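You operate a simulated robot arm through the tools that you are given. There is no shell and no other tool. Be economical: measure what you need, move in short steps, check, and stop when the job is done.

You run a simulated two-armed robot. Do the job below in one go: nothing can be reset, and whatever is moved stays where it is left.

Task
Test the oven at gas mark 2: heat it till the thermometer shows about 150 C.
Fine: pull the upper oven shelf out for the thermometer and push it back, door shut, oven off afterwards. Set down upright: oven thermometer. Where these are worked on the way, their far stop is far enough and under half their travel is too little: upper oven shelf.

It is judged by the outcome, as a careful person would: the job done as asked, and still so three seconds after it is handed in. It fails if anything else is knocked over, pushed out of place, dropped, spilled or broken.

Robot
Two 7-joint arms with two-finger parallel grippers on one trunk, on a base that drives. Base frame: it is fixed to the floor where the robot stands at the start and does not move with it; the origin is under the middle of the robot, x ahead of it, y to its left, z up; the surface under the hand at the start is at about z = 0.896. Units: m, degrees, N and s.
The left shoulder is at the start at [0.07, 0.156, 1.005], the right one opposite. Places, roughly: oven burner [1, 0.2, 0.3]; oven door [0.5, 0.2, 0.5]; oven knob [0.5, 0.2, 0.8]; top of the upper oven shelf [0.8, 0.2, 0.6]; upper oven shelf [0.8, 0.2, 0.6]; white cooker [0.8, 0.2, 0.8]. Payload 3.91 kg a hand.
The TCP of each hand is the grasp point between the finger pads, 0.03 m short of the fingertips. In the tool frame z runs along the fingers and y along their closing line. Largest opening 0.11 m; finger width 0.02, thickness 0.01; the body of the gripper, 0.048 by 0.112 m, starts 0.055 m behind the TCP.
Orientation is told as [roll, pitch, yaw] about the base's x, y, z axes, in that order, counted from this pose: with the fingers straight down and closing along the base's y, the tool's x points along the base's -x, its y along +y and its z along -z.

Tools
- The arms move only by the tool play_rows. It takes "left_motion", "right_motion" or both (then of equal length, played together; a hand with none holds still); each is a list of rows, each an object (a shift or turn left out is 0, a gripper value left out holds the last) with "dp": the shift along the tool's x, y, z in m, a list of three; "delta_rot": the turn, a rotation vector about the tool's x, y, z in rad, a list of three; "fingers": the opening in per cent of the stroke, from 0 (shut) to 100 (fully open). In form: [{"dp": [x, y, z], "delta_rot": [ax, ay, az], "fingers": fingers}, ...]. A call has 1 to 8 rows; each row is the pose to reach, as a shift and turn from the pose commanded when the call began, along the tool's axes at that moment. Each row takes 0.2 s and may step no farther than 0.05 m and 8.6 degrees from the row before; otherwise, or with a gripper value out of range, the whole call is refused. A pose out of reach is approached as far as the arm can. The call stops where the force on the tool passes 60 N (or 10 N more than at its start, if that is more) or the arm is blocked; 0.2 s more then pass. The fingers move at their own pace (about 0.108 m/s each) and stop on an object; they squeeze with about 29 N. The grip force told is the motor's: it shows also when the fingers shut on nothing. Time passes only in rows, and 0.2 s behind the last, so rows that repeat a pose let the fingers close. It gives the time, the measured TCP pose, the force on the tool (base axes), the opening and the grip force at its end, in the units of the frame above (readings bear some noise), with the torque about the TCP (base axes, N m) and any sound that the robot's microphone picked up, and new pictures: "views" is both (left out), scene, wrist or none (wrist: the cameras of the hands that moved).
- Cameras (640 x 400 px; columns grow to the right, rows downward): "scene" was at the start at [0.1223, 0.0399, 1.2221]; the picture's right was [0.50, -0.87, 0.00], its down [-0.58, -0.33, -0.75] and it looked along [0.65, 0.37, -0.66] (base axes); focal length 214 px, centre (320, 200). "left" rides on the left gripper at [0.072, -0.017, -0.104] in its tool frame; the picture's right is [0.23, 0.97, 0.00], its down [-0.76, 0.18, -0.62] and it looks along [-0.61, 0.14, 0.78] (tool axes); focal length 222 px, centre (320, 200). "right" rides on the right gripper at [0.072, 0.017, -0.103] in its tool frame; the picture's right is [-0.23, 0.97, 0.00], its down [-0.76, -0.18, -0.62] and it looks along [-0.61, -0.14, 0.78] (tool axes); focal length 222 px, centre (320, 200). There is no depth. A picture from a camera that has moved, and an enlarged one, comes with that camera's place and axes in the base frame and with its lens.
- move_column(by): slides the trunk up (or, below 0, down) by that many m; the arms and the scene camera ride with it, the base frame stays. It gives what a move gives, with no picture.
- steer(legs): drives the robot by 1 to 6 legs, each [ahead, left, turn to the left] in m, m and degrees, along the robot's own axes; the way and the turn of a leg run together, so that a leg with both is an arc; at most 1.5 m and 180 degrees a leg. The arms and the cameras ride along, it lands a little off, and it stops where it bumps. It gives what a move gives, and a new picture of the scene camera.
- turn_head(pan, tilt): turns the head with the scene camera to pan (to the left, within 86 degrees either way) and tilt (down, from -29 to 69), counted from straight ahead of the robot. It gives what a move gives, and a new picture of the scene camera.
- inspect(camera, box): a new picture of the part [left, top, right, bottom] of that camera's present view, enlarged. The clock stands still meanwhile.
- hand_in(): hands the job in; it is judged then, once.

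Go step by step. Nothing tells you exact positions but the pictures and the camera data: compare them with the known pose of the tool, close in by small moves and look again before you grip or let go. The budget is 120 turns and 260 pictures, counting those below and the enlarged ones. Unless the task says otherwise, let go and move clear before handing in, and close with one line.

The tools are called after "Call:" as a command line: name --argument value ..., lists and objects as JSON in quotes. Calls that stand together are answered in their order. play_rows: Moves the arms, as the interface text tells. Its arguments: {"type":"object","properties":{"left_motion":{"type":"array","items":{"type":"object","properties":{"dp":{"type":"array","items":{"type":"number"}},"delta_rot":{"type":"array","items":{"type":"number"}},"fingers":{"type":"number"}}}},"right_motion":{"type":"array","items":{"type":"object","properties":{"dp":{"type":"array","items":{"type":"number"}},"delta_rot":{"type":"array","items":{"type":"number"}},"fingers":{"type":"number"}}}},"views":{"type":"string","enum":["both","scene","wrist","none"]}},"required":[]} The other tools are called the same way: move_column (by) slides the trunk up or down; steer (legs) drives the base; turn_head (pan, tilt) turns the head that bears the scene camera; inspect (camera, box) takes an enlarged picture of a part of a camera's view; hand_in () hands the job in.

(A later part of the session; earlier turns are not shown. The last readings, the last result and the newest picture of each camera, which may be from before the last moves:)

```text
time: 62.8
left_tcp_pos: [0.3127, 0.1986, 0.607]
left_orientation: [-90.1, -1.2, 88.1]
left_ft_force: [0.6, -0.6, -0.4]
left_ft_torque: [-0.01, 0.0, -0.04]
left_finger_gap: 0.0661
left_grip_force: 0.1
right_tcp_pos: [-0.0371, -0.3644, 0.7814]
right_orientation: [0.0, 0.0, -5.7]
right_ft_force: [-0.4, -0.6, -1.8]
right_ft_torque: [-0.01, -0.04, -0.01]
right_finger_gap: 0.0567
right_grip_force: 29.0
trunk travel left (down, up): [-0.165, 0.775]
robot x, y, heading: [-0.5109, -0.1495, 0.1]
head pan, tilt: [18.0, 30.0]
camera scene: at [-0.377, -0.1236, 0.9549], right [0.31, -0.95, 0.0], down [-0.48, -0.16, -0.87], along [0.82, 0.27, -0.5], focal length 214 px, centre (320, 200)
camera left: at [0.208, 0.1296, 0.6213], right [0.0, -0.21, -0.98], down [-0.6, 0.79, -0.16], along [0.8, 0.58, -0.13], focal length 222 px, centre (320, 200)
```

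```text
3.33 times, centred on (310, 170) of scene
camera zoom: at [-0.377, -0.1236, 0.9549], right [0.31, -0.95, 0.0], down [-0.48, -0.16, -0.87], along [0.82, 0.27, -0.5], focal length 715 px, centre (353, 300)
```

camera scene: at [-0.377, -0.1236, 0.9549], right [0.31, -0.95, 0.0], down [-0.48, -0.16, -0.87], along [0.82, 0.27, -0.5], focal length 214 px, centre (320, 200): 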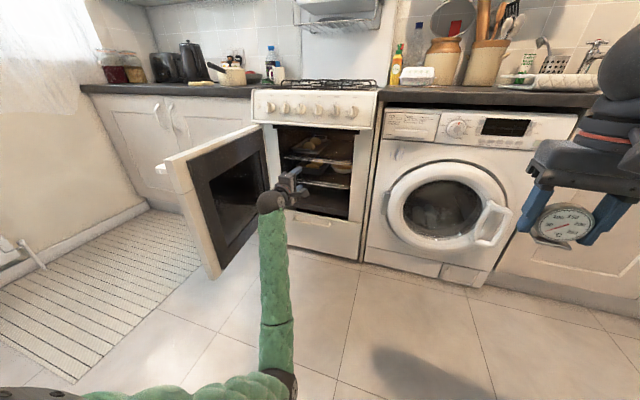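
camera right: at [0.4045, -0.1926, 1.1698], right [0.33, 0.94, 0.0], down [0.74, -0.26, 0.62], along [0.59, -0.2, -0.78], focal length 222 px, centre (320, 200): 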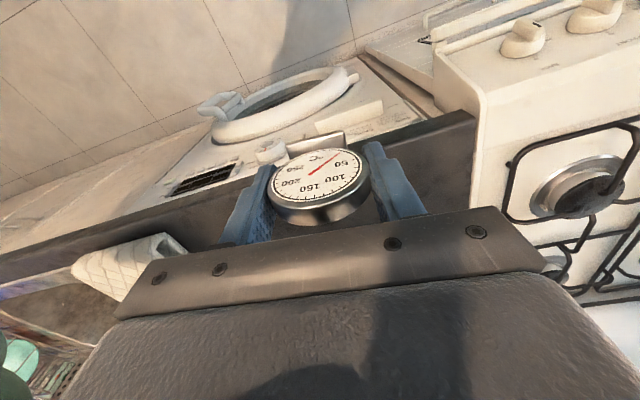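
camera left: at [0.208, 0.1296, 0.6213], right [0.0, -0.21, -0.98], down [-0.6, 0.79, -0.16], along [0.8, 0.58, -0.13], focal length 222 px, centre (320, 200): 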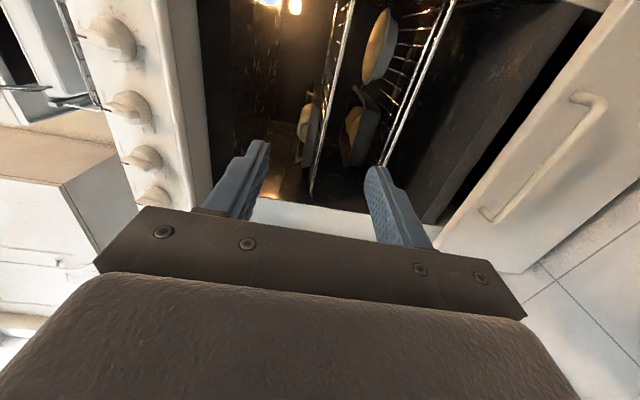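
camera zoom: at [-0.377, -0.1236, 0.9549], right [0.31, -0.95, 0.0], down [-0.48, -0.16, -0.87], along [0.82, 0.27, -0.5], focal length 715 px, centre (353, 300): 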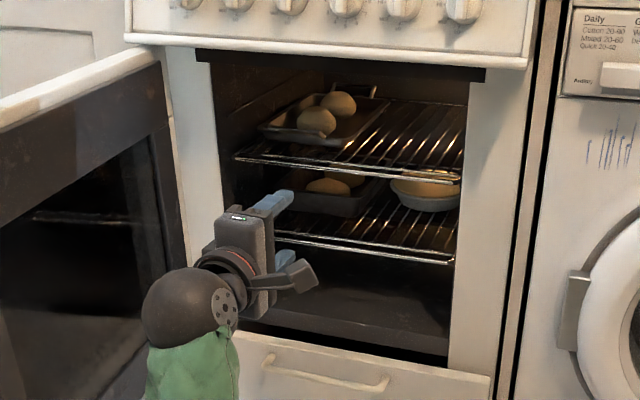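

Upper shelf's front bars seem near x 0.61–0.64, z 0.585. I lower the hand slightly and drive forward 15 cm.

Call:
play_rows --left_motion '[{"dp": [0, 0.02, 0], "fingers": 50}, {"dp": [0, 0.02, 0]}]' --views "none"

Call:
steer --legs '[[0.17, 0, 0]]'

Call:
inspect --camera "left" --box '[200, 0, 480, 220]'

```text
time: 63.4
left_tcp_pos: [0.3127, 0.1986, 0.587]
left_orientation: [-90.1, -1.2, 87.9]
left_ft_force: [0.1, -0.3, 0.5]
left_ft_torque: [0.04, -0.01, 0.0]
left_finger_gap: 0.0551
left_grip_force: 0.1
right_tcp_pos: [-0.0377, -0.3643, 0.7807]
right_orientation: [0.0, 0.1, -5.8]
right_ft_force: [0.5, 0.7, -1.5]
right_ft_torque: [0.01, 0.04, 0.04]
right_finger_gap: 0.0569
right_grip_force: 28.6
trunk travel left (down, up): [-0.165, 0.775]
robot x, y, heading: [-0.5106, -0.152, 0.2]
head pan, tilt: [18.0, 30.0]
```

```text
time: 64.9
left_tcp_pos: [0.4828, 0.2016, 0.5862]
left_orientation: [-90.2, -1.3, 88.1]
left_ft_force: [0.2, 0.0, 0.0]
left_ft_torque: [0.03, 0.03, -0.03]
left_finger_gap: 0.0552
left_grip_force: 0.2
right_tcp_pos: [0.1344, -0.3632, 0.7805]
right_orientation: [0.0, 0.0, -5.6]
right_ft_force: [-0.1, -1.3, -1.5]
right_ft_torque: [-0.01, -0.06, -0.02]
right_finger_gap: 0.0568
right_grip_force: 29.0
trunk travel left (down, up): [-0.165, 0.775]
robot x, y, heading: [-0.3425, -0.1447, 0.4]
head pan, tilt: [18.0, 30.0]
camera scene: at [-0.2068, -0.1224, 0.9547], right [0.32, -0.95, 0.0], down [-0.47, -0.16, -0.87], along [0.82, 0.27, -0.5], focal length 214 px, centre (320, 200)
```

scene: 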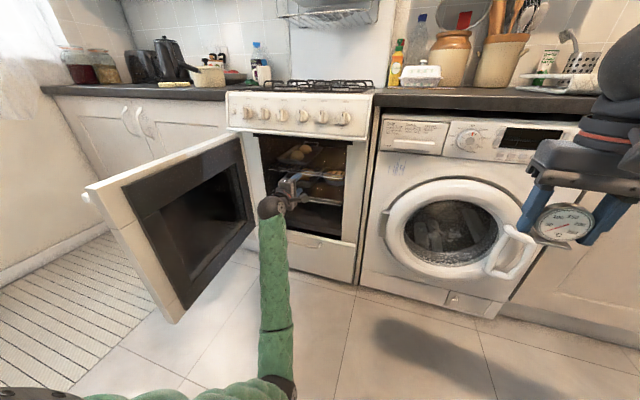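

```text
1.82 times, centred on (340, 110) of left
camera zoom: at [0.3774, 0.1323, 0.6012], right [0.0, -0.21, -0.98], down [-0.6, 0.79, -0.16], along [0.8, 0.58, -0.13], focal length 404 px, centre (284, 364)
```

zoom: 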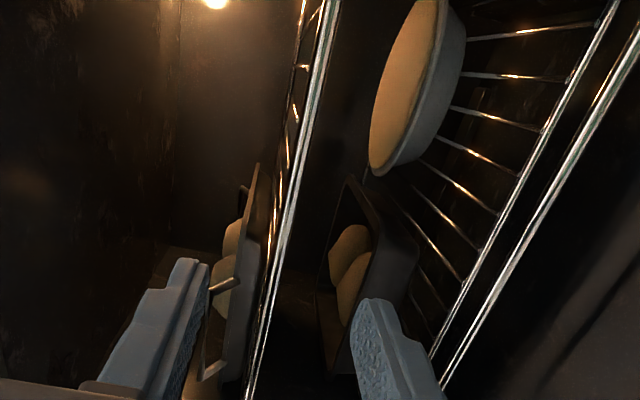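

Height matches (bars at z ≈ 0.585). I advance the hand 8 cm by arm and look.

Call:
play_rows --left_motion '[{"dp": [0, 0, 0.03]}, {"dp": [0, 0, 0.06]}, {"dp": [0, 0, 0.08]}, {"dp": [0, 0, 0.08]}]' --views "wrist"

Call:
inspect --camera "scene" --box '[230, 120, 370, 240]'

```text
time: 65.9
left_tcp_pos: [0.5631, 0.1989, 0.587]
left_orientation: [-90.3, -1.2, 88.1]
left_ft_force: [-0.8, 0.2, 0.7]
left_ft_torque: [0.0, 0.01, 0.03]
left_finger_gap: 0.055
left_grip_force: 0.0
right_tcp_pos: [0.1332, -0.3629, 0.7802]
right_orientation: [0.0, 0.0, -5.7]
right_ft_force: [0.0, 0.4, -0.7]
right_ft_torque: [-0.01, 0.01, 0.0]
right_finger_gap: 0.0569
right_grip_force: 29.5
trunk travel left (down, up): [-0.165, 0.775]
robot x, y, heading: [-0.3404, -0.1486, 0.2]
head pan, tilt: [18.0, 30.0]
camera left: at [0.4575, 0.1292, 0.6008], right [0.0, -0.21, -0.98], down [-0.6, 0.79, -0.16], along [0.8, 0.58, -0.13], focal length 222 px, centre (320, 200)
```

left: 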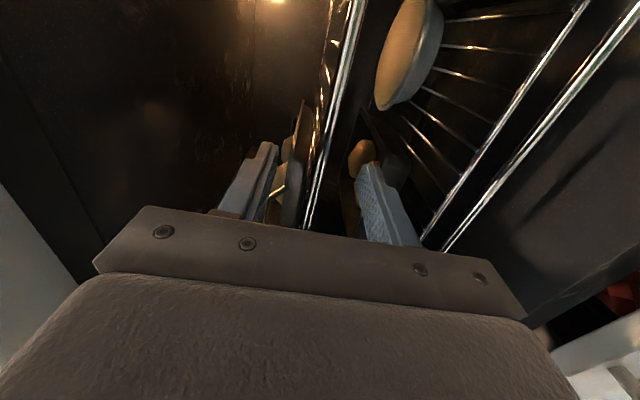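

```text
3.33 times, centred on (300, 180) of scene
camera zoom: at [-0.2067, -0.1225, 0.9548], right [0.32, -0.95, 0.0], down [-0.47, -0.16, -0.87], along [0.82, 0.27, -0.5], focal length 715 px, centre (387, 267)
```

zoom: 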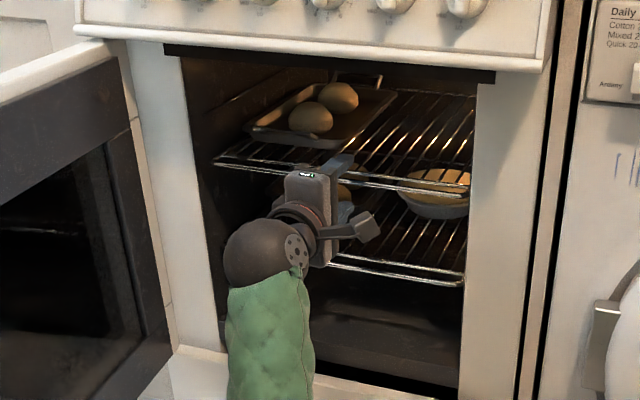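

The front bars are about 3 cm ahead of the TCP. I advance, shift slightly right of the tray, and close.

Call:
play_rows --left_motion '[{"dp": [0.015, 0, 0.01]}, {"dp": [0.025, 0, 0.025]}, {"dp": [0.025, 0, 0.035]}, {"dp": [0.025, 0, 0.035], "fingers": 0}, {"dp": [0.025, 0, 0.035], "fingers": 0}, {"dp": [0.025, 0, 0.035], "fingers": 0}, {"dp": [0.025, 0, 0.035], "fingers": 0}]' --views "wrist"

Call:
inspect --camera "scene" --box '[250, 130, 350, 220]'

```text
time: 67.5
left_tcp_pos: [0.5982, 0.1731, 0.5866]
left_orientation: [-90.2, -1.2, 88.1]
left_ft_force: [-5.1, -0.5, -6.6]
left_ft_torque: [-0.92, -0.48, 0.11]
left_finger_gap: 0.0077
left_grip_force: 44.7
right_tcp_pos: [0.1341, -0.3618, 0.7804]
right_orientation: [0.1, 0.0, -5.7]
right_ft_force: [0.6, 0.3, -1.3]
right_ft_torque: [-0.01, -0.03, 0.0]
right_finger_gap: 0.057
right_grip_force: 28.8
trunk travel left (down, up): [-0.165, 0.775]
robot x, y, heading: [-0.3431, -0.1484, 0.4]
head pan, tilt: [18.0, 30.0]
camera left: at [0.4917, 0.1032, 0.6002], right [0.0, -0.21, -0.98], down [-0.6, 0.79, -0.16], along [0.8, 0.58, -0.13], focal length 222 px, centre (320, 200)
```

left: 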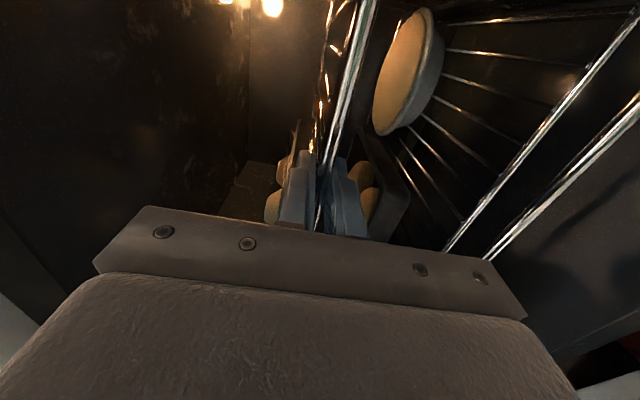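

```text
4.44 times, centred on (300, 175) of scene
camera zoom: at [-0.2065, -0.1223, 0.9547], right [0.32, -0.95, 0.0], down [-0.48, -0.16, -0.87], along [0.82, 0.27, -0.5], focal length 953 px, centre (409, 311)
```

zoom: 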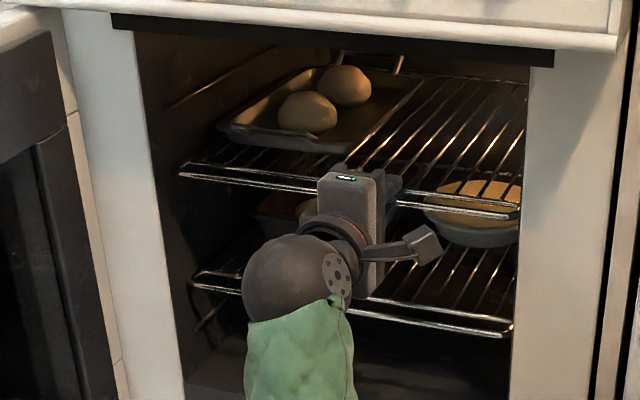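

The bars are gripped. I pull the shelf straight out slowly.

Call:
play_rows --left_motion '[{"dp": [0.0005, 0, -0.015]}, {"dp": [0.001, 0, -0.035]}, {"dp": [0.002, 0, -0.055]}, {"dp": [0.0025, 0, -0.075]}, {"dp": [0.003, 0, -0.095]}, {"dp": [0.004, 0, -0.115]}, {"dp": [0.0045, 0, -0.135]}, {"dp": [0.005, 0, -0.155]}]' --views "scene"

```text
time: 69.2
left_tcp_pos: [0.4646, 0.1724, 0.5855]
left_orientation: [-89.8, -1.5, 87.7]
left_ft_force: [-2.0, -8.3, -28.2]
left_ft_torque: [-0.9, -0.92, -0.7]
left_finger_gap: 0.0085
left_grip_force: 44.7
right_tcp_pos: [0.1346, -0.3642, 0.7808]
right_orientation: [0.0, 0.1, -5.8]
right_ft_force: [-0.1, -0.2, -1.8]
right_ft_torque: [0.01, 0.01, 0.02]
right_finger_gap: 0.0568
right_grip_force: 28.5
trunk travel left (down, up): [-0.165, 0.775]
robot x, y, heading: [-0.3389, -0.146, 0.1]
head pan, tilt: [18.0, 30.0]
stopped in row 8 (left hand): the force on the tool passed its limit at 67 N (the readings are from after the stop); the commanded pose is now the measured one
camera scene: at [-0.2052, -0.1228, 0.9544], right [0.31, -0.95, 0.0], down [-0.48, -0.16, -0.86], along [0.82, 0.27, -0.5], focal length 214 px, centre (320, 200)
```

scene: 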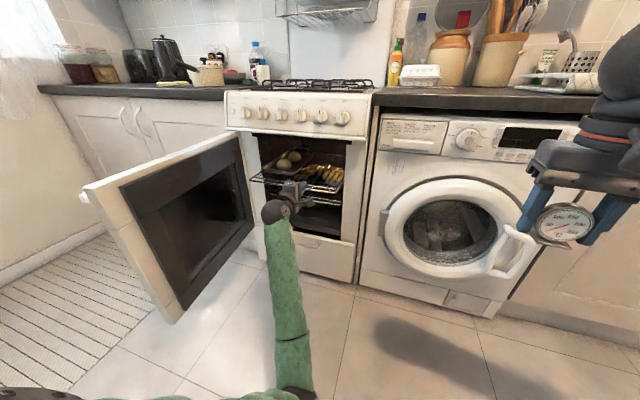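

Call:
inspect --camera "scene" --box '[230, 120, 370, 240]'

Call:
play_rows --left_motion '[{"dp": [0, 0.002, -0.006]}, {"dp": [0, 0.003, -0.012]}, {"dp": [0.001, 0.003, -0.018]}, {"dp": [0.001, 0.003, -0.024]}, {"dp": [0.001, 0.003, -0.03]}, {"dp": [0.001, 0.003, -0.036]}]' --views "none"

```text
3.33 times, centred on (300, 180) of scene
camera zoom: at [-0.2052, -0.1228, 0.9544], right [0.31, -0.95, 0.0], down [-0.48, -0.16, -0.86], along [0.82, 0.27, -0.5], focal length 715 px, centre (387, 267)
```

zoom: 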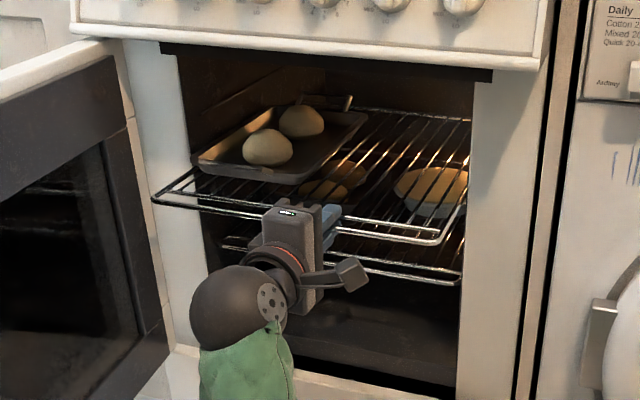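

```text
time: 69.7
left_tcp_pos: [0.4586, 0.1725, 0.5871]
left_orientation: [-89.7, -1.7, 87.6]
left_ft_force: [0.2, -6.9, -28.1]
left_ft_torque: [-0.96, -0.88, -0.54]
left_finger_gap: 0.0084
left_grip_force: 44.8
right_tcp_pos: [0.1344, -0.3653, 0.7816]
right_orientation: [0.0, 0.1, -6.0]
right_ft_force: [0.5, -1.0, -1.2]
right_ft_torque: [0.02, 0.0, -0.02]
right_finger_gap: 0.057
right_grip_force: 29.4
trunk travel left (down, up): [-0.165, 0.775]
robot x, y, heading: [-0.3415, -0.1532, -0.0]
head pan, tilt: [18.0, 30.0]
stopped in row 2 (left hand): the force on the tool passed its limit at 64 N (the readings are from after the stop); the commanded pose is now the measured one
```

The shelf has come 14 cm. I test whether this is the far stop, with a slight downward easing.

Call:
play_rows --left_motion '[{"dp": [0, 0.004, 0]}, {"dp": [0, 0.006, -0.004]}, {"dp": [0, 0.006, -0.01]}, {"dp": [0, 0.006, -0.016]}, {"dp": [0, 0.006, -0.022]}, {"dp": [0, 0.006, -0.028]}]' --views "none"

Call:
inspect --camera "scene" --box '[230, 120, 370, 240]'

```text
time: 70.6
left_tcp_pos: [0.4474, 0.1748, 0.5863]
left_orientation: [-90.0, -2.1, 87.5]
left_ft_force: [1.9, -5.1, -22.5]
left_ft_torque: [-0.91, -0.61, -1.34]
left_finger_gap: 0.0082
left_grip_force: 45.3
right_tcp_pos: [0.133, -0.3667, 0.7804]
right_orientation: [0.0, 0.0, -6.0]
right_ft_force: [-0.3, 0.1, -0.7]
right_ft_torque: [-0.01, 0.0, 0.01]
right_finger_gap: 0.0566
right_grip_force: 29.4
trunk travel left (down, up): [-0.165, 0.775]
robot x, y, heading: [-0.3413, -0.1557, -0.3]
head pan, tilt: [18.0, 30.0]
stopped in row 4 (left hand): the force on the tool passed its limit at 82 N (the readings are from after the stop); the commanded pose is now the measured one
```

```text
3.33 times, centred on (300, 180) of scene
camera zoom: at [-0.2053, -0.124, 0.9548], right [0.31, -0.95, 0.0], down [-0.48, -0.15, -0.86], along [0.82, 0.27, -0.5], focal length 715 px, centre (387, 267)
```

zoom: 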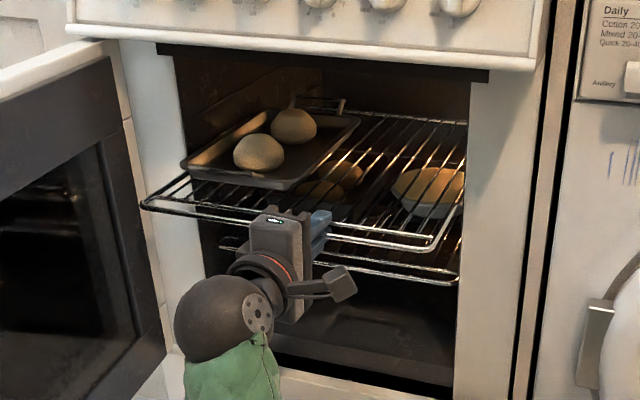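

It still slides a bit; the arm's own limit trips early. I pull the rest with the base, gently.

Call:
steer --legs '[[-0.06, 0, 0]]'

Call:
inspect --camera "scene" --box '[230, 120, 370, 240]'

```text
time: 71.6
left_tcp_pos: [0.3876, 0.1751, 0.5863]
left_orientation: [-90.1, -2.3, 87.6]
left_ft_force: [1.0, -18.9, -33.7]
left_ft_torque: [-0.92, -0.39, -0.43]
left_finger_gap: 0.0082
left_grip_force: 45.1
right_tcp_pos: [0.0736, -0.3657, 0.7791]
right_orientation: [0.0, 0.2, -6.0]
right_ft_force: [0.8, 0.3, -1.6]
right_ft_torque: [0.03, 0.03, -0.01]
right_finger_gap: 0.0569
right_grip_force: 29.0
trunk travel left (down, up): [-0.165, 0.775]
robot x, y, heading: [-0.4031, -0.1491, 0.1]
head pan, tilt: [18.0, 30.0]
camera scene: at [-0.2649, -0.1241, 0.9543], right [0.31, -0.95, 0.0], down [-0.48, -0.15, -0.86], along [0.82, 0.27, -0.5], focal length 214 px, centre (320, 200)
```

scene: 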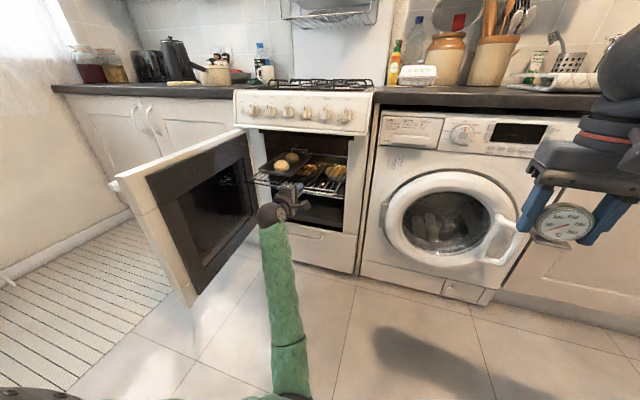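

```text
3.33 times, centred on (300, 180) of scene
camera zoom: at [-0.2649, -0.1241, 0.9543], right [0.31, -0.95, 0.0], down [-0.48, -0.15, -0.86], along [0.82, 0.27, -0.5], focal length 715 px, centre (387, 267)
```

zoom: 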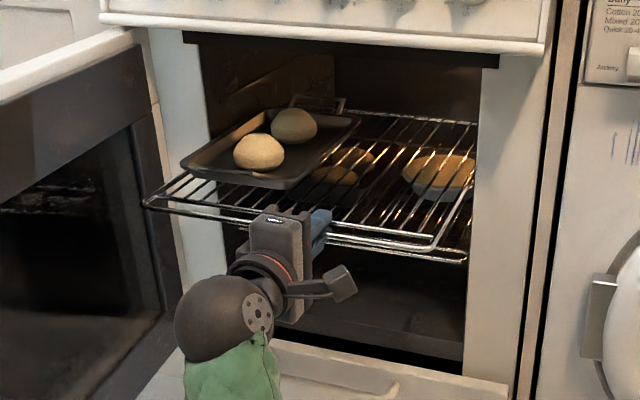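

Pulling with the base works smoothly; 21 cm out now. I pull 5 cm more.

Call:
steer --legs '[[-0.05, 0, 0]]'

Call:
inspect --camera "scene" --box '[230, 120, 370, 240]'

```text
time: 72.5
left_tcp_pos: [0.3373, 0.174, 0.5862]
left_orientation: [-90.0, -2.1, 87.5]
left_ft_force: [37.0, -5.1, -12.9]
left_ft_torque: [-0.9, 0.2, -0.14]
left_finger_gap: 0.0083
left_grip_force: 45.2
right_tcp_pos: [0.0231, -0.3669, 0.7807]
right_orientation: [0.1, 0.1, -6.0]
right_ft_force: [-0.2, 0.8, -0.6]
right_ft_torque: [0.03, 0.01, 0.02]
right_finger_gap: 0.0567
right_grip_force: 29.6
trunk travel left (down, up): [-0.165, 0.775]
robot x, y, heading: [-0.4523, -0.1505, 0.1]
head pan, tilt: [18.0, 30.0]
camera scene: at [-0.3151, -0.1244, 0.9546], right [0.31, -0.95, 0.0], down [-0.48, -0.15, -0.86], along [0.82, 0.27, -0.5], focal length 214 px, centre (320, 200)
```

scene: 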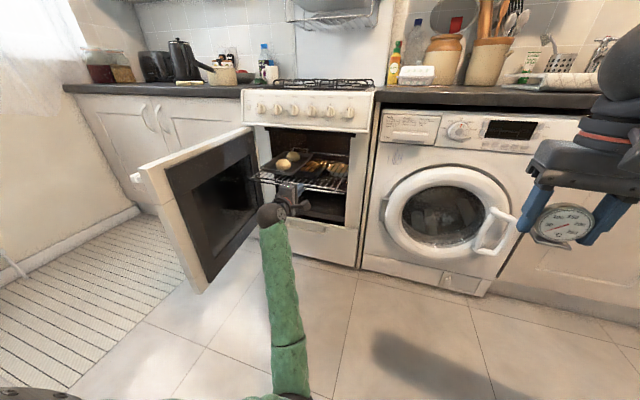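

```text
3.33 times, centred on (300, 180) of scene
camera zoom: at [-0.3151, -0.1244, 0.9546], right [0.31, -0.95, 0.0], down [-0.48, -0.15, -0.86], along [0.82, 0.27, -0.5], focal length 715 px, centre (387, 267)
```

zoom: 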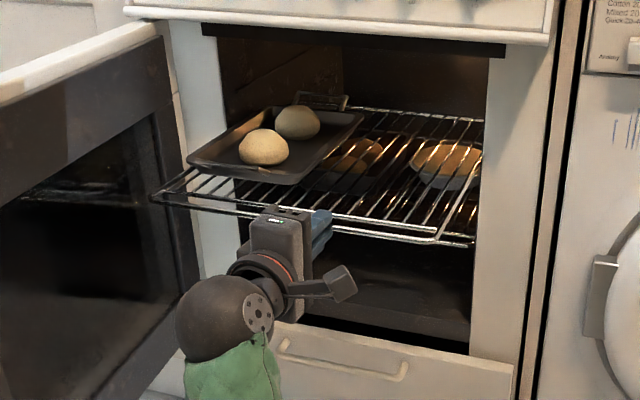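

The shelf has reached what seems its far stop (about 26 cm out). I release it, draw the left hand back, and shift the robot left so the right arm can reach.

Call:
play_rows --left_motion '[{"fingers": 50}, {"fingers": 50}, {"dp": [0, 0, -0.03]}, {"dp": [0, 0, -0.06]}, {"dp": [0, 0, -0.09]}, {"dp": [0, 0, -0.12]}, {"dp": [0, 0, -0.13]}]' --views "none"

Call:
steer --legs '[[0.0, 0.13, 0]]'

Call:
turn_head --pan 8 --tilt 30

```text
time: 74.0
left_tcp_pos: [0.2259, 0.1827, 0.6821]
left_orientation: [-99.0, -3.2, 88.1]
left_ft_force: [0.3, 0.0, 1.2]
left_ft_torque: [0.02, -0.02, 0.02]
left_finger_gap: 0.055
left_grip_force: 0.1
right_tcp_pos: [0.0219, -0.3682, 0.7794]
right_orientation: [0.1, 0.1, -6.1]
right_ft_force: [0.6, 0.1, -1.5]
right_ft_torque: [-0.04, 0.02, 0.0]
right_finger_gap: 0.0568
right_grip_force: 29.1
trunk travel left (down, up): [-0.165, 0.775]
robot x, y, heading: [-0.4538, -0.1507, 0.2]
head pan, tilt: [18.0, 30.0]
stopped in row 7 (left hand): the arm was blocked; the commanded pose is now the measured one
```

```text
time: 75.3
left_tcp_pos: [0.2278, 0.3102, 0.6802]
left_orientation: [-99.2, -3.1, 88.0]
left_ft_force: [-0.8, 0.0, -0.4]
left_ft_torque: [-0.01, 0.0, 0.01]
left_finger_gap: 0.055
left_grip_force: 0.0
right_tcp_pos: [0.0213, -0.238, 0.7795]
right_orientation: [0.1, 0.0, -6.1]
right_ft_force: [-0.9, 0.0, -2.1]
right_ft_torque: [0.0, -0.04, 0.02]
right_finger_gap: 0.057
right_grip_force: 29.0
trunk travel left (down, up): [-0.165, 0.775]
robot x, y, heading: [-0.4518, -0.0202, -0.1]
head pan, tilt: [18.0, 30.0]
camera scene: at [-0.3162, 0.005, 0.9542], right [0.31, -0.95, 0.0], down [-0.48, -0.15, -0.87], along [0.82, 0.27, -0.5], focal length 214 px, centre (320, 200)
```

scene: 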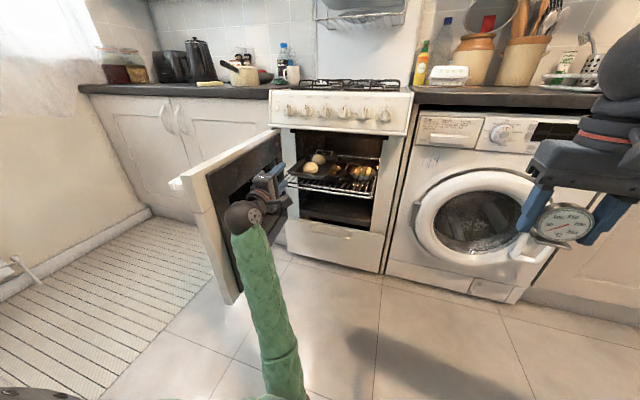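

```text
time: 76.0
left_tcp_pos: [0.226, 0.3111, 0.6822]
left_orientation: [-99.2, -3.2, 87.9]
left_ft_force: [0.1, 0.4, 0.4]
left_ft_torque: [-0.03, 0.02, 0.03]
left_finger_gap: 0.055
left_grip_force: 0.1
right_tcp_pos: [0.0219, -0.2383, 0.7801]
right_orientation: [0.0, 0.0, -6.0]
right_ft_force: [-1.0, 0.6, -1.8]
right_ft_torque: [-0.03, 0.0, -0.02]
right_finger_gap: 0.0565
right_grip_force: 29.3
trunk travel left (down, up): [-0.165, 0.775]
robot x, y, heading: [-0.4562, -0.0208, 0.0]
head pan, tilt: [8.0, 30.0]
camera scene: at [-0.3131, -0.0104, 0.9545], right [0.14, -0.99, 0.0], down [-0.5, -0.07, -0.87], along [0.86, 0.12, -0.5], focal length 214 px, centre (320, 200)
```

scene: 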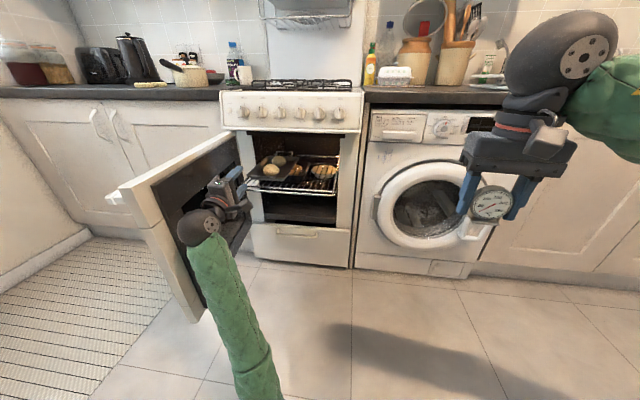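

Shelf contents look undisturbed. I bring the thermometer over in front of the shelf's right half, squaring its yaw.

Call:
play_rows --right_motion '[{"dp": [-0.03, 0.035, 0]}, {"dp": [-0.06, 0.07, 0]}, {"dp": [-0.09, 0.105, 0]}, {"dp": [-0.115, 0.145, 0]}, {"dp": [-0.14, 0.185, 0]}, {"dp": [-0.165, 0.225, 0], "delta_rot": [0, 0, -0.05]}, {"dp": [-0.19, 0.265, 0], "delta_rot": [0, 0, -0.1]}, {"dp": [-0.215, 0.305, 0], "delta_rot": [0, 0, -0.105]}]' --views "none"

Call:
play_rows --right_motion '[{"dp": [-0.02, 0.02, 0]}, {"dp": [-0.045, 0.04, 0]}, {"dp": [-0.05, 0.05, 0]}]'

```text
time: 77.8
left_tcp_pos: [0.2266, 0.31, 0.6828]
left_orientation: [-99.2, -3.2, 88.0]
left_ft_force: [0.3, -0.3, 0.7]
left_ft_torque: [-0.03, 0.02, -0.01]
left_finger_gap: 0.055
left_grip_force: 0.1
right_tcp_pos: [0.269, 0.0433, 0.7813]
right_orientation: [0.0, 0.0, 0.0]
right_ft_force: [-0.2, 0.2, -1.7]
right_ft_torque: [0.03, -0.01, 0.04]
right_finger_gap: 0.0568
right_grip_force: 29.2
trunk travel left (down, up): [-0.165, 0.775]
robot x, y, heading: [-0.4527, -0.0249, -0.1]
head pan, tilt: [8.0, 30.0]
```

```text
time: 78.6
left_tcp_pos: [0.2266, 0.3115, 0.6819]
left_orientation: [-99.1, -3.1, 88.1]
left_ft_force: [-0.4, 0.1, 0.3]
left_ft_torque: [-0.01, 0.02, -0.02]
left_finger_gap: 0.0552
left_grip_force: 0.1
right_tcp_pos: [0.3174, 0.0929, 0.7818]
right_orientation: [-0.1, 0.0, 0.0]
right_ft_force: [-0.2, -0.3, -1.7]
right_ft_torque: [-0.03, 0.01, 0.03]
right_finger_gap: 0.0568
right_grip_force: 28.7
trunk travel left (down, up): [-0.165, 0.775]
robot x, y, heading: [-0.4545, -0.0208, 0.1]
head pan, tilt: [8.0, 30.0]
camera scene: at [-0.3133, -0.0103, 0.9548], right [0.14, -0.99, 0.0], down [-0.5, -0.07, -0.87], along [0.86, 0.12, -0.5], focal length 214 px, centre (320, 200)
camera right: at [0.2463, 0.1101, 0.8849], right [0.23, 0.97, 0.0], down [0.76, -0.18, 0.62], along [0.61, -0.14, -0.78], focal length 222 px, centre (320, 200)
```

scene: 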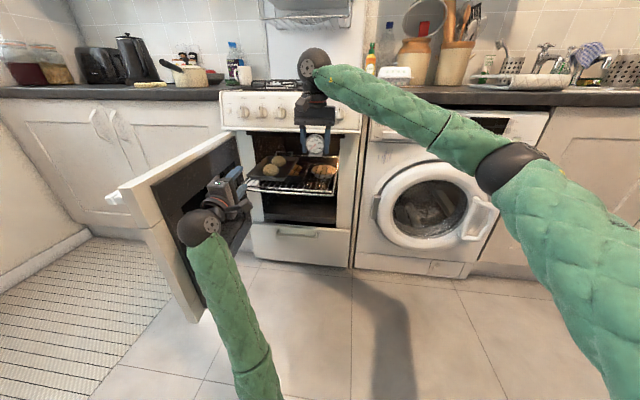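
right: 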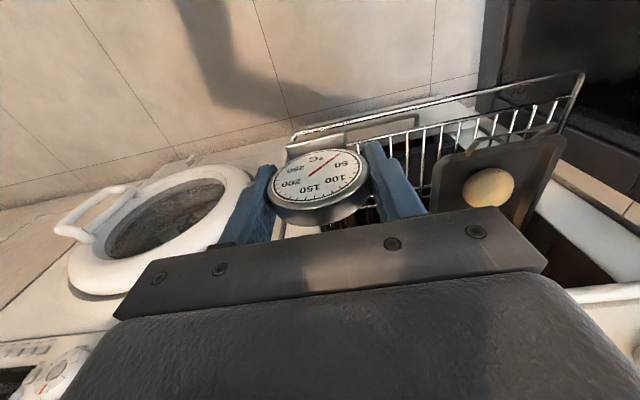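

The front bar is at x ≈ 0.365; the tray's right edge at y ≈ 0.24. I aim to set the thermometer at (0.425, 0.11) and come lower to see the wires.

Call:
play_rows --right_motion '[{"dp": [-0.03, 0.005, 0.015]}, {"dp": [-0.06, 0.01, 0.03]}, {"dp": [-0.09, 0.015, 0.05]}, {"dp": [-0.107, 0.018, 0.07]}, {"dp": [-0.107, 0.018, 0.09]}, {"dp": [-0.107, 0.018, 0.09]}]'

Call:
inspect --camera "right" --box '[200, 80, 480, 260]'

Call:
inspect --camera "scene" --box '[230, 100, 370, 220]'

```text
time: 80.0
left_tcp_pos: [0.2261, 0.3111, 0.6828]
left_orientation: [-99.1, -3.1, 88.0]
left_ft_force: [0.4, 0.3, 0.3]
left_ft_torque: [-0.01, 0.0, 0.0]
left_finger_gap: 0.055
left_grip_force: 0.1
right_tcp_pos: [0.4244, 0.1101, 0.6902]
right_orientation: [0.0, 0.0, 0.0]
right_ft_force: [0.4, 0.0, -1.0]
right_ft_torque: [0.04, -0.01, -0.02]
right_finger_gap: 0.0569
right_grip_force: 28.8
trunk travel left (down, up): [-0.165, 0.775]
robot x, y, heading: [-0.453, -0.0211, -0.2]
head pan, tilt: [8.0, 30.0]
camera scene: at [-0.3132, -0.0103, 0.9548], right [0.14, -0.99, 0.0], down [-0.5, -0.07, -0.87], along [0.86, 0.12, -0.5], focal length 214 px, centre (320, 200)
camera right: at [0.3532, 0.128, 0.7937], right [0.23, 0.97, 0.0], down [0.76, -0.18, 0.62], along [0.61, -0.14, -0.78], focal length 222 px, centre (320, 200)
```

scene: 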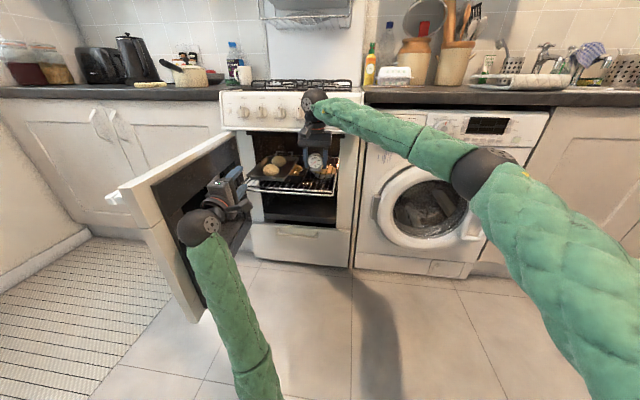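
right: 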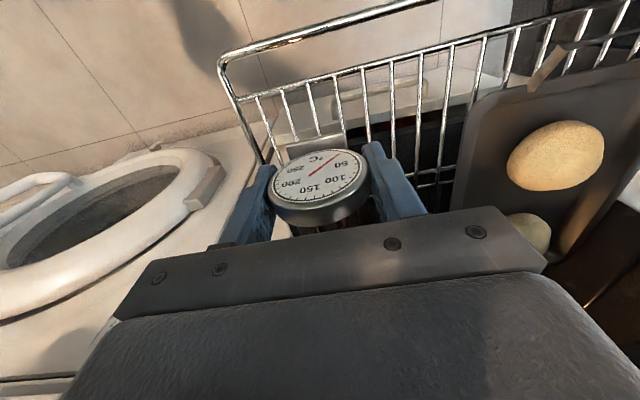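

```text
2.22 times, centred on (340, 170) of right
camera zoom: at [0.3532, 0.128, 0.7937], right [0.23, 0.97, 0.0], down [0.76, -0.18, 0.62], along [0.61, -0.14, -0.78], focal length 494 px, centre (276, 267)
```

zoom: 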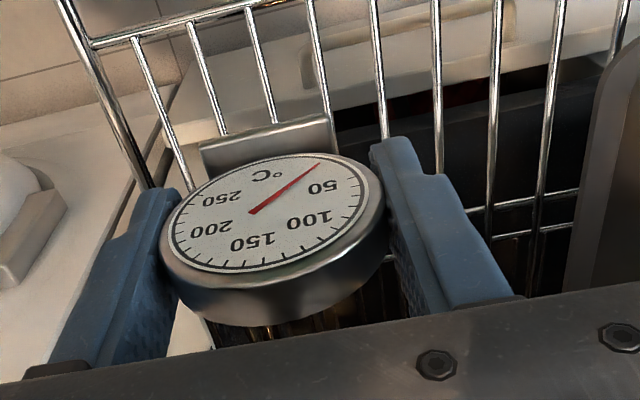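

```text
3.33 times, centred on (300, 160) of scene
camera zoom: at [-0.3132, -0.0103, 0.9548], right [0.14, -0.99, 0.0], down [-0.5, -0.07, -0.87], along [0.86, 0.12, -0.5], focal length 715 px, centre (387, 333)
```

zoom: 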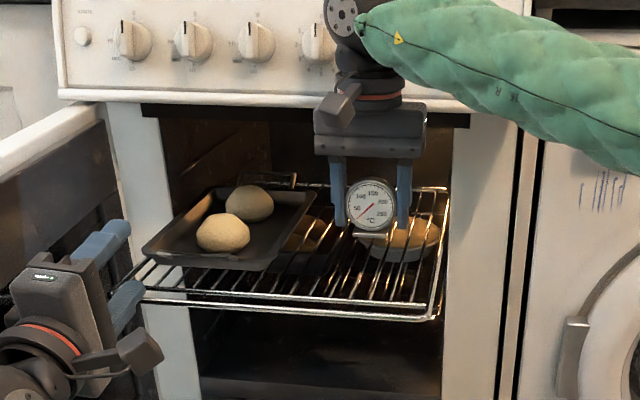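

The wires run at y ≈ 0.085, 0.108, 0.131, so I shift 1 cm left to have two wires under the foot, then lower gently.

Call:
play_rows --right_motion '[{"dp": [0, 0.01, 0.015]}, {"dp": [0, 0.01, 0.03]}, {"dp": [0, 0.01, 0.037]}, {"dp": [0, 0.01, 0.041]}, {"dp": [0, 0.01, 0.041]}]'

Call:
inspect --camera "scene" --box '[280, 125, 350, 185]'

```text
time: 81.2
left_tcp_pos: [0.2269, 0.3099, 0.6812]
left_orientation: [-99.1, -3.2, 87.9]
left_ft_force: [1.0, 0.4, -1.2]
left_ft_torque: [0.02, -0.03, -0.02]
left_finger_gap: 0.055
left_grip_force: 0.2
right_tcp_pos: [0.4259, 0.1207, 0.6506]
right_orientation: [0.0, -0.1, 0.1]
right_ft_force: [-1.0, -0.7, -1.8]
right_ft_torque: [0.01, 0.02, -0.02]
right_finger_gap: 0.057
right_grip_force: 29.0
trunk travel left (down, up): [-0.165, 0.775]
robot x, y, heading: [-0.4534, -0.0209, -0.1]
head pan, tilt: [8.0, 30.0]
camera scene: at [-0.3132, -0.0103, 0.9548], right [0.14, -0.99, 0.0], down [-0.5, -0.07, -0.87], along [0.86, 0.12, -0.5], focal length 214 px, centre (320, 200)
camera right: at [0.3531, 0.1378, 0.7533], right [0.23, 0.97, 0.0], down [0.76, -0.18, 0.62], along [0.61, -0.14, -0.78], focal length 222 px, centre (320, 200)
```

scene: 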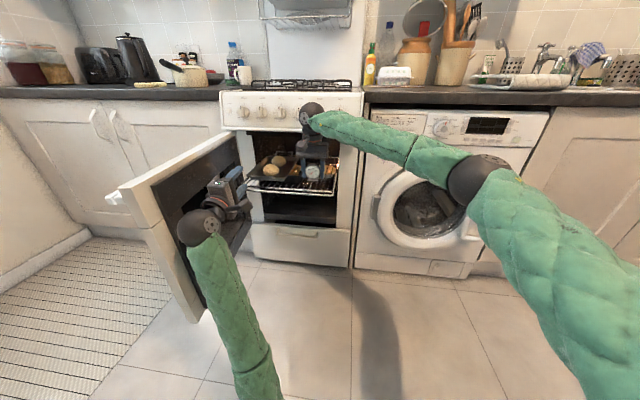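
right: 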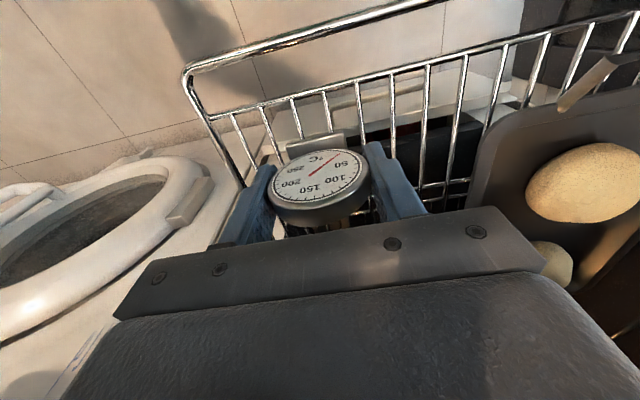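

```text
6.67 times, centred on (315, 155) of scene
camera zoom: at [-0.3132, -0.0103, 0.9548], right [0.14, -0.99, 0.0], down [-0.5, -0.07, -0.87], along [0.86, 0.12, -0.5], focal length 1430 px, centre (353, 500)
```

zoom: 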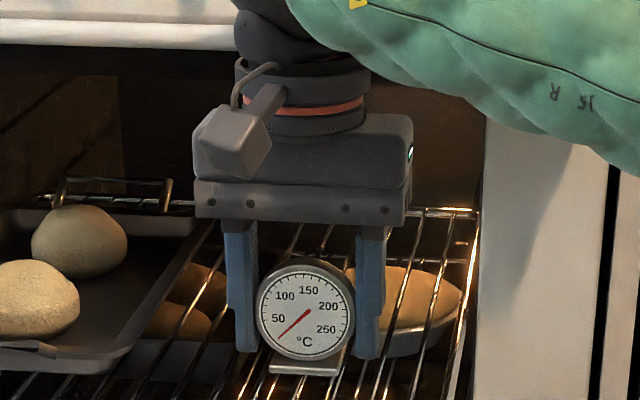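

Call:
inspect --camera "right" --box '[220, 70, 440, 210]'

```text
2.86 times, centred on (330, 140) of right
camera zoom: at [0.3531, 0.1378, 0.7533], right [0.23, 0.97, 0.0], down [0.76, -0.18, 0.62], along [0.61, -0.14, -0.78], focal length 635 px, centre (291, 371)
```

zoom: 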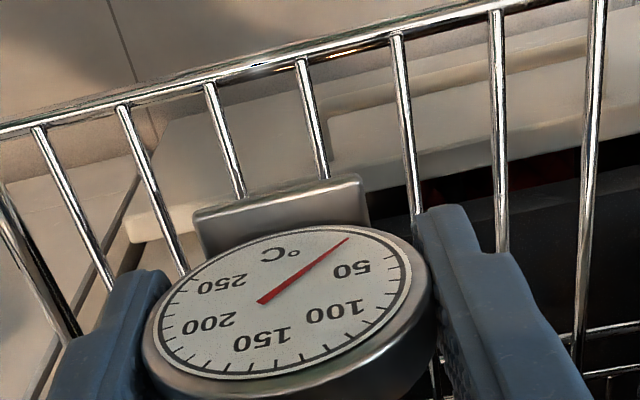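

Two wires lie under the foot. I lower the last millimetres.

Call:
play_rows --right_motion '[{"dp": [0, 0, 0.002]}, {"dp": [0, 0, 0.004]}, {"dp": [0, 0, 0.006]}]' --views "none"

Call:
play_rows --right_motion '[{"dp": [0, 0, 0.0015]}, {"dp": [0, 0, 0.003]}]' --views "none"

Call:
inspect --camera "right" --box '[220, 70, 440, 210]'

```text
time: 82.0
left_tcp_pos: [0.2257, 0.312, 0.683]
left_orientation: [-99.1, -3.0, 88.0]
left_ft_force: [-0.4, 0.4, -0.5]
left_ft_torque: [0.02, -0.01, -0.02]
left_finger_gap: 0.055
left_grip_force: 0.1
right_tcp_pos: [0.4247, 0.1214, 0.6438]
right_orientation: [0.0, 0.0, 0.0]
right_ft_force: [-0.4, -1.1, -1.0]
right_ft_torque: [-0.02, -0.01, 0.02]
right_finger_gap: 0.0568
right_grip_force: 29.3
trunk travel left (down, up): [-0.165, 0.775]
robot x, y, heading: [-0.4542, -0.022, -0.1]
head pan, tilt: [8.0, 30.0]
```

```text
time: 82.6
left_tcp_pos: [0.2268, 0.3109, 0.6826]
left_orientation: [-99.1, -3.1, 87.9]
left_ft_force: [-0.7, 0.5, -0.3]
left_ft_torque: [0.02, 0.0, 0.01]
left_finger_gap: 0.0551
left_grip_force: 0.1
right_tcp_pos: [0.4245, 0.1202, 0.6401]
right_orientation: [0.1, 0.1, 0.0]
right_ft_force: [0.0, -0.4, -0.9]
right_ft_torque: [0.02, 0.02, 0.01]
right_finger_gap: 0.0566
right_grip_force: 28.9
trunk travel left (down, up): [-0.165, 0.775]
robot x, y, heading: [-0.4523, -0.0236, -0.3]
head pan, tilt: [8.0, 30.0]
```

```text
2.86 times, centred on (330, 140) of right
camera zoom: at [0.3532, 0.1379, 0.7444], right [0.23, 0.97, 0.0], down [0.76, -0.18, 0.62], along [0.61, -0.14, -0.78], focal length 635 px, centre (291, 371)
```

zoom: 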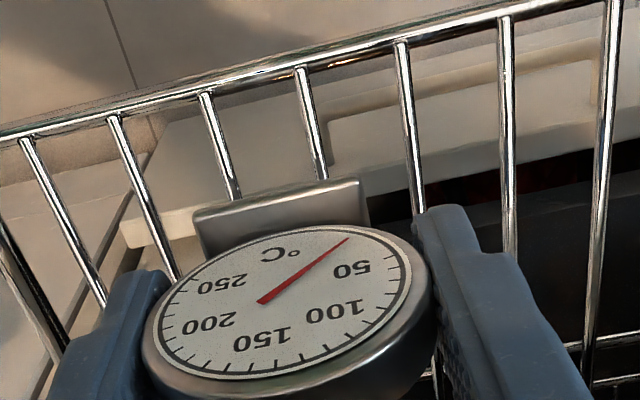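

No contact yet; I continue down in small steps.

Call:
play_rows --right_motion '[{"dp": [0, 0, 0.0015]}, {"dp": [0, 0, 0.003]}]' --views "none"

Call:
play_rows --right_motion '[{"dp": [0, 0, 0.0015]}, {"dp": [0, 0, 0.003]}]' --views "none"

Call:
inspect --camera "scene" --box '[290, 145, 340, 185]'

```text
time: 83.2
left_tcp_pos: [0.2265, 0.3109, 0.6832]
left_orientation: [-99.0, -3.1, 88.0]
left_ft_force: [0.0, 1.3, 0.2]
left_ft_torque: [-0.03, -0.01, -0.04]
left_finger_gap: 0.055
left_grip_force: 0.2
right_tcp_pos: [0.4248, 0.1204, 0.6382]
right_orientation: [0.0, 0.0, 0.0]
right_ft_force: [0.7, 0.2, -2.4]
right_ft_torque: [0.01, 0.0, 0.01]
right_finger_gap: 0.0567
right_grip_force: 29.2
trunk travel left (down, up): [-0.165, 0.775]
robot x, y, heading: [-0.4554, -0.0212, -0.2]
head pan, tilt: [8.0, 30.0]
```

```text
time: 83.8
left_tcp_pos: [0.2271, 0.3103, 0.6829]
left_orientation: [-99.0, -3.1, 88.0]
left_ft_force: [-0.6, 0.4, -0.1]
left_ft_torque: [0.0, -0.02, 0.02]
left_finger_gap: 0.0551
left_grip_force: 0.0
right_tcp_pos: [0.425, 0.1224, 0.6351]
right_orientation: [0.1, 0.1, 0.0]
right_ft_force: [-0.5, 0.0, -1.8]
right_ft_torque: [0.02, 0.0, -0.02]
right_finger_gap: 0.0571
right_grip_force: 29.4
trunk travel left (down, up): [-0.165, 0.775]
robot x, y, heading: [-0.4514, -0.0205, -0.1]
head pan, tilt: [8.0, 30.0]
```

```text
10.00 times, centred on (315, 165) of scene
camera zoom: at [-0.3132, -0.0103, 0.9548], right [0.14, -0.99, 0.0], down [-0.5, -0.07, -0.87], along [0.86, 0.12, -0.5], focal length 2145 px, centre (370, 550)
```

zoom: 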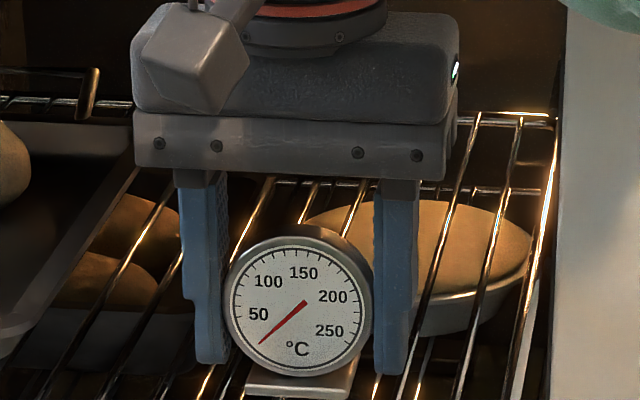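

Still hanging free; a few more small steps.

Call:
play_rows --right_motion '[{"dp": [0, 0, 0.0015]}, {"dp": [0, 0, 0.003]}]' --views "none"

Call:
play_rows --right_motion '[{"dp": [0, 0, 0.0015]}, {"dp": [0, 0, 0.003]}]' --views "wrist"

```text
time: 84.4
left_tcp_pos: [0.2277, 0.3106, 0.6826]
left_orientation: [-99.1, -3.1, 88.0]
left_ft_force: [-0.6, -0.1, 0.9]
left_ft_torque: [0.01, -0.01, 0.0]
left_finger_gap: 0.0551
left_grip_force: 0.0
right_tcp_pos: [0.4245, 0.1205, 0.6324]
right_orientation: [0.0, 0.0, 0.0]
right_ft_force: [0.3, 0.7, -1.3]
right_ft_torque: [0.0, -0.02, -0.01]
right_finger_gap: 0.057
right_grip_force: 29.1
trunk travel left (down, up): [-0.165, 0.775]
robot x, y, heading: [-0.4564, -0.0223, 0.0]
head pan, tilt: [8.0, 30.0]
```

```text
time: 85.0
left_tcp_pos: [0.2272, 0.3118, 0.6823]
left_orientation: [-99.1, -3.1, 88.1]
left_ft_force: [0.0, -0.4, -1.2]
left_ft_torque: [-0.02, -0.02, 0.05]
left_finger_gap: 0.055
left_grip_force: 0.1
right_tcp_pos: [0.424, 0.121, 0.6289]
right_orientation: [0.0, 0.0, 0.0]
right_ft_force: [-0.7, -0.5, -0.5]
right_ft_torque: [-0.06, 0.01, 0.01]
right_finger_gap: 0.057
right_grip_force: 29.2
trunk travel left (down, up): [-0.165, 0.775]
robot x, y, heading: [-0.4534, -0.0239, -0.2]
head pan, tilt: [8.0, 30.0]
camera right: at [0.3531, 0.1376, 0.7326], right [0.23, 0.97, 0.0], down [0.76, -0.18, 0.62], along [0.61, -0.14, -0.78], focal length 222 px, centre (320, 200)
```

right: 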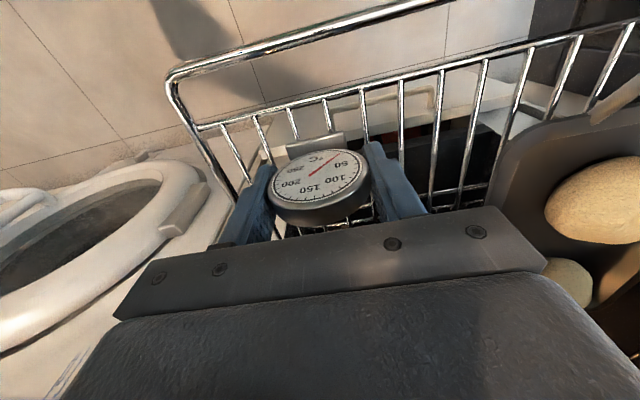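

Call:
play_rows --right_motion '[{"dp": [0, 0, 0.0015]}, {"dp": [0, 0, 0.003]}]' --views "none"

Call:
inspect --camera "right" --box '[240, 80, 400, 180]'

```text
time: 85.6
left_tcp_pos: [0.2255, 0.3118, 0.684]
left_orientation: [-99.1, -3.1, 88.0]
left_ft_force: [0.6, 0.0, 0.3]
left_ft_torque: [0.0, 0.02, -0.01]
left_finger_gap: 0.0549
left_grip_force: 0.2
right_tcp_pos: [0.4251, 0.1208, 0.6253]
right_orientation: [0.0, 0.0, 0.0]
right_ft_force: [0.6, 0.5, 2.5]
right_ft_torque: [-0.09, -0.01, 0.06]
right_finger_gap: 0.0567
right_grip_force: 28.8
trunk travel left (down, up): [-0.165, 0.775]
robot x, y, heading: [-0.4534, -0.022, -0.2]
head pan, tilt: [8.0, 30.0]
```

```text
4.00 times, centred on (320, 130) of right
camera zoom: at [0.3528, 0.1377, 0.7299], right [0.23, 0.97, 0.0], down [0.76, -0.18, 0.62], along [0.61, -0.14, -0.78], focal length 888 px, centre (320, 480)
```

zoom: 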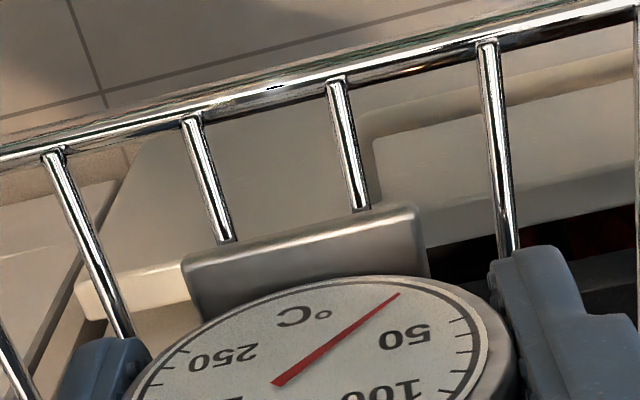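

Contact: two wires carry the foot. I press a hair more, open the fingers a little and lift away.

Call:
play_rows --right_motion '[{"dp": [0, 0, 0.0005], "fingers": 58}, {"dp": [0, 0, 0.0005], "fingers": 66}, {"dp": [0, 0, 0.0005], "fingers": 70}, {"dp": [0, 0, 0.0005], "fingers": 70}]' --views "wrist"

Call:
inspect --camera "scene" --box '[290, 145, 340, 185]'

```text
time: 86.6
left_tcp_pos: [0.2267, 0.3123, 0.6835]
left_orientation: [-99.2, -3.1, 88.0]
left_ft_force: [0.0, -0.3, -0.4]
left_ft_torque: [0.03, -0.04, -0.01]
left_finger_gap: 0.055
left_grip_force: 0.0
right_tcp_pos: [0.424, 0.1211, 0.6257]
right_orientation: [0.0, 0.0, 0.1]
right_ft_force: [-0.2, -0.7, 0.2]
right_ft_torque: [0.02, -0.01, 0.03]
right_finger_gap: 0.0769
right_grip_force: 0.1
trunk travel left (down, up): [-0.165, 0.775]
robot x, y, heading: [-0.4513, -0.0217, -0.1]
head pan, tilt: [8.0, 30.0]
camera right: at [0.3527, 0.1377, 0.7291], right [0.23, 0.97, 0.0], down [0.76, -0.18, 0.62], along [0.61, -0.14, -0.78], focal length 222 px, centre (320, 200)
```

right: 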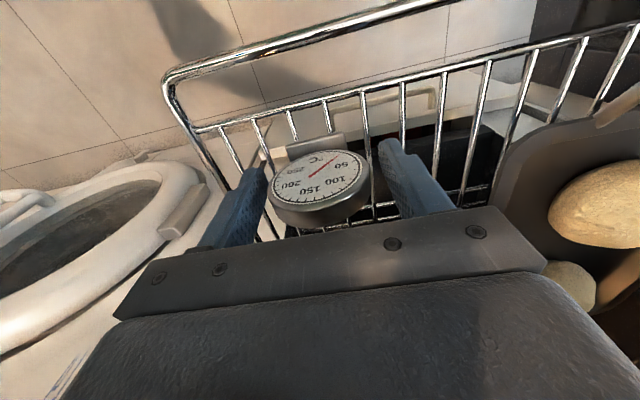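

```text
10.00 times, centred on (315, 165) of scene
camera zoom: at [-0.3133, -0.0103, 0.9548], right [0.14, -0.99, 0.0], down [-0.5, -0.07, -0.87], along [0.86, 0.12, -0.5], focal length 2145 px, centre (370, 550)
```

zoom: 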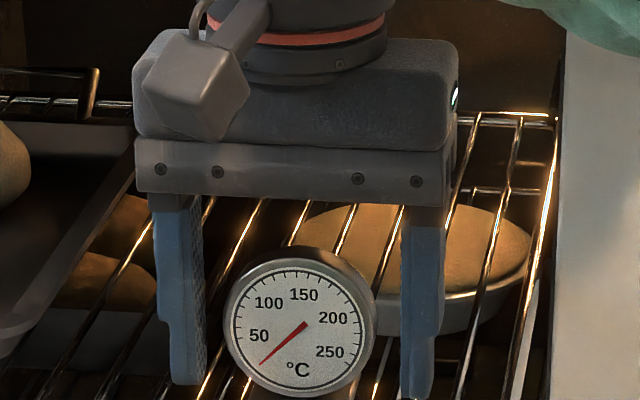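

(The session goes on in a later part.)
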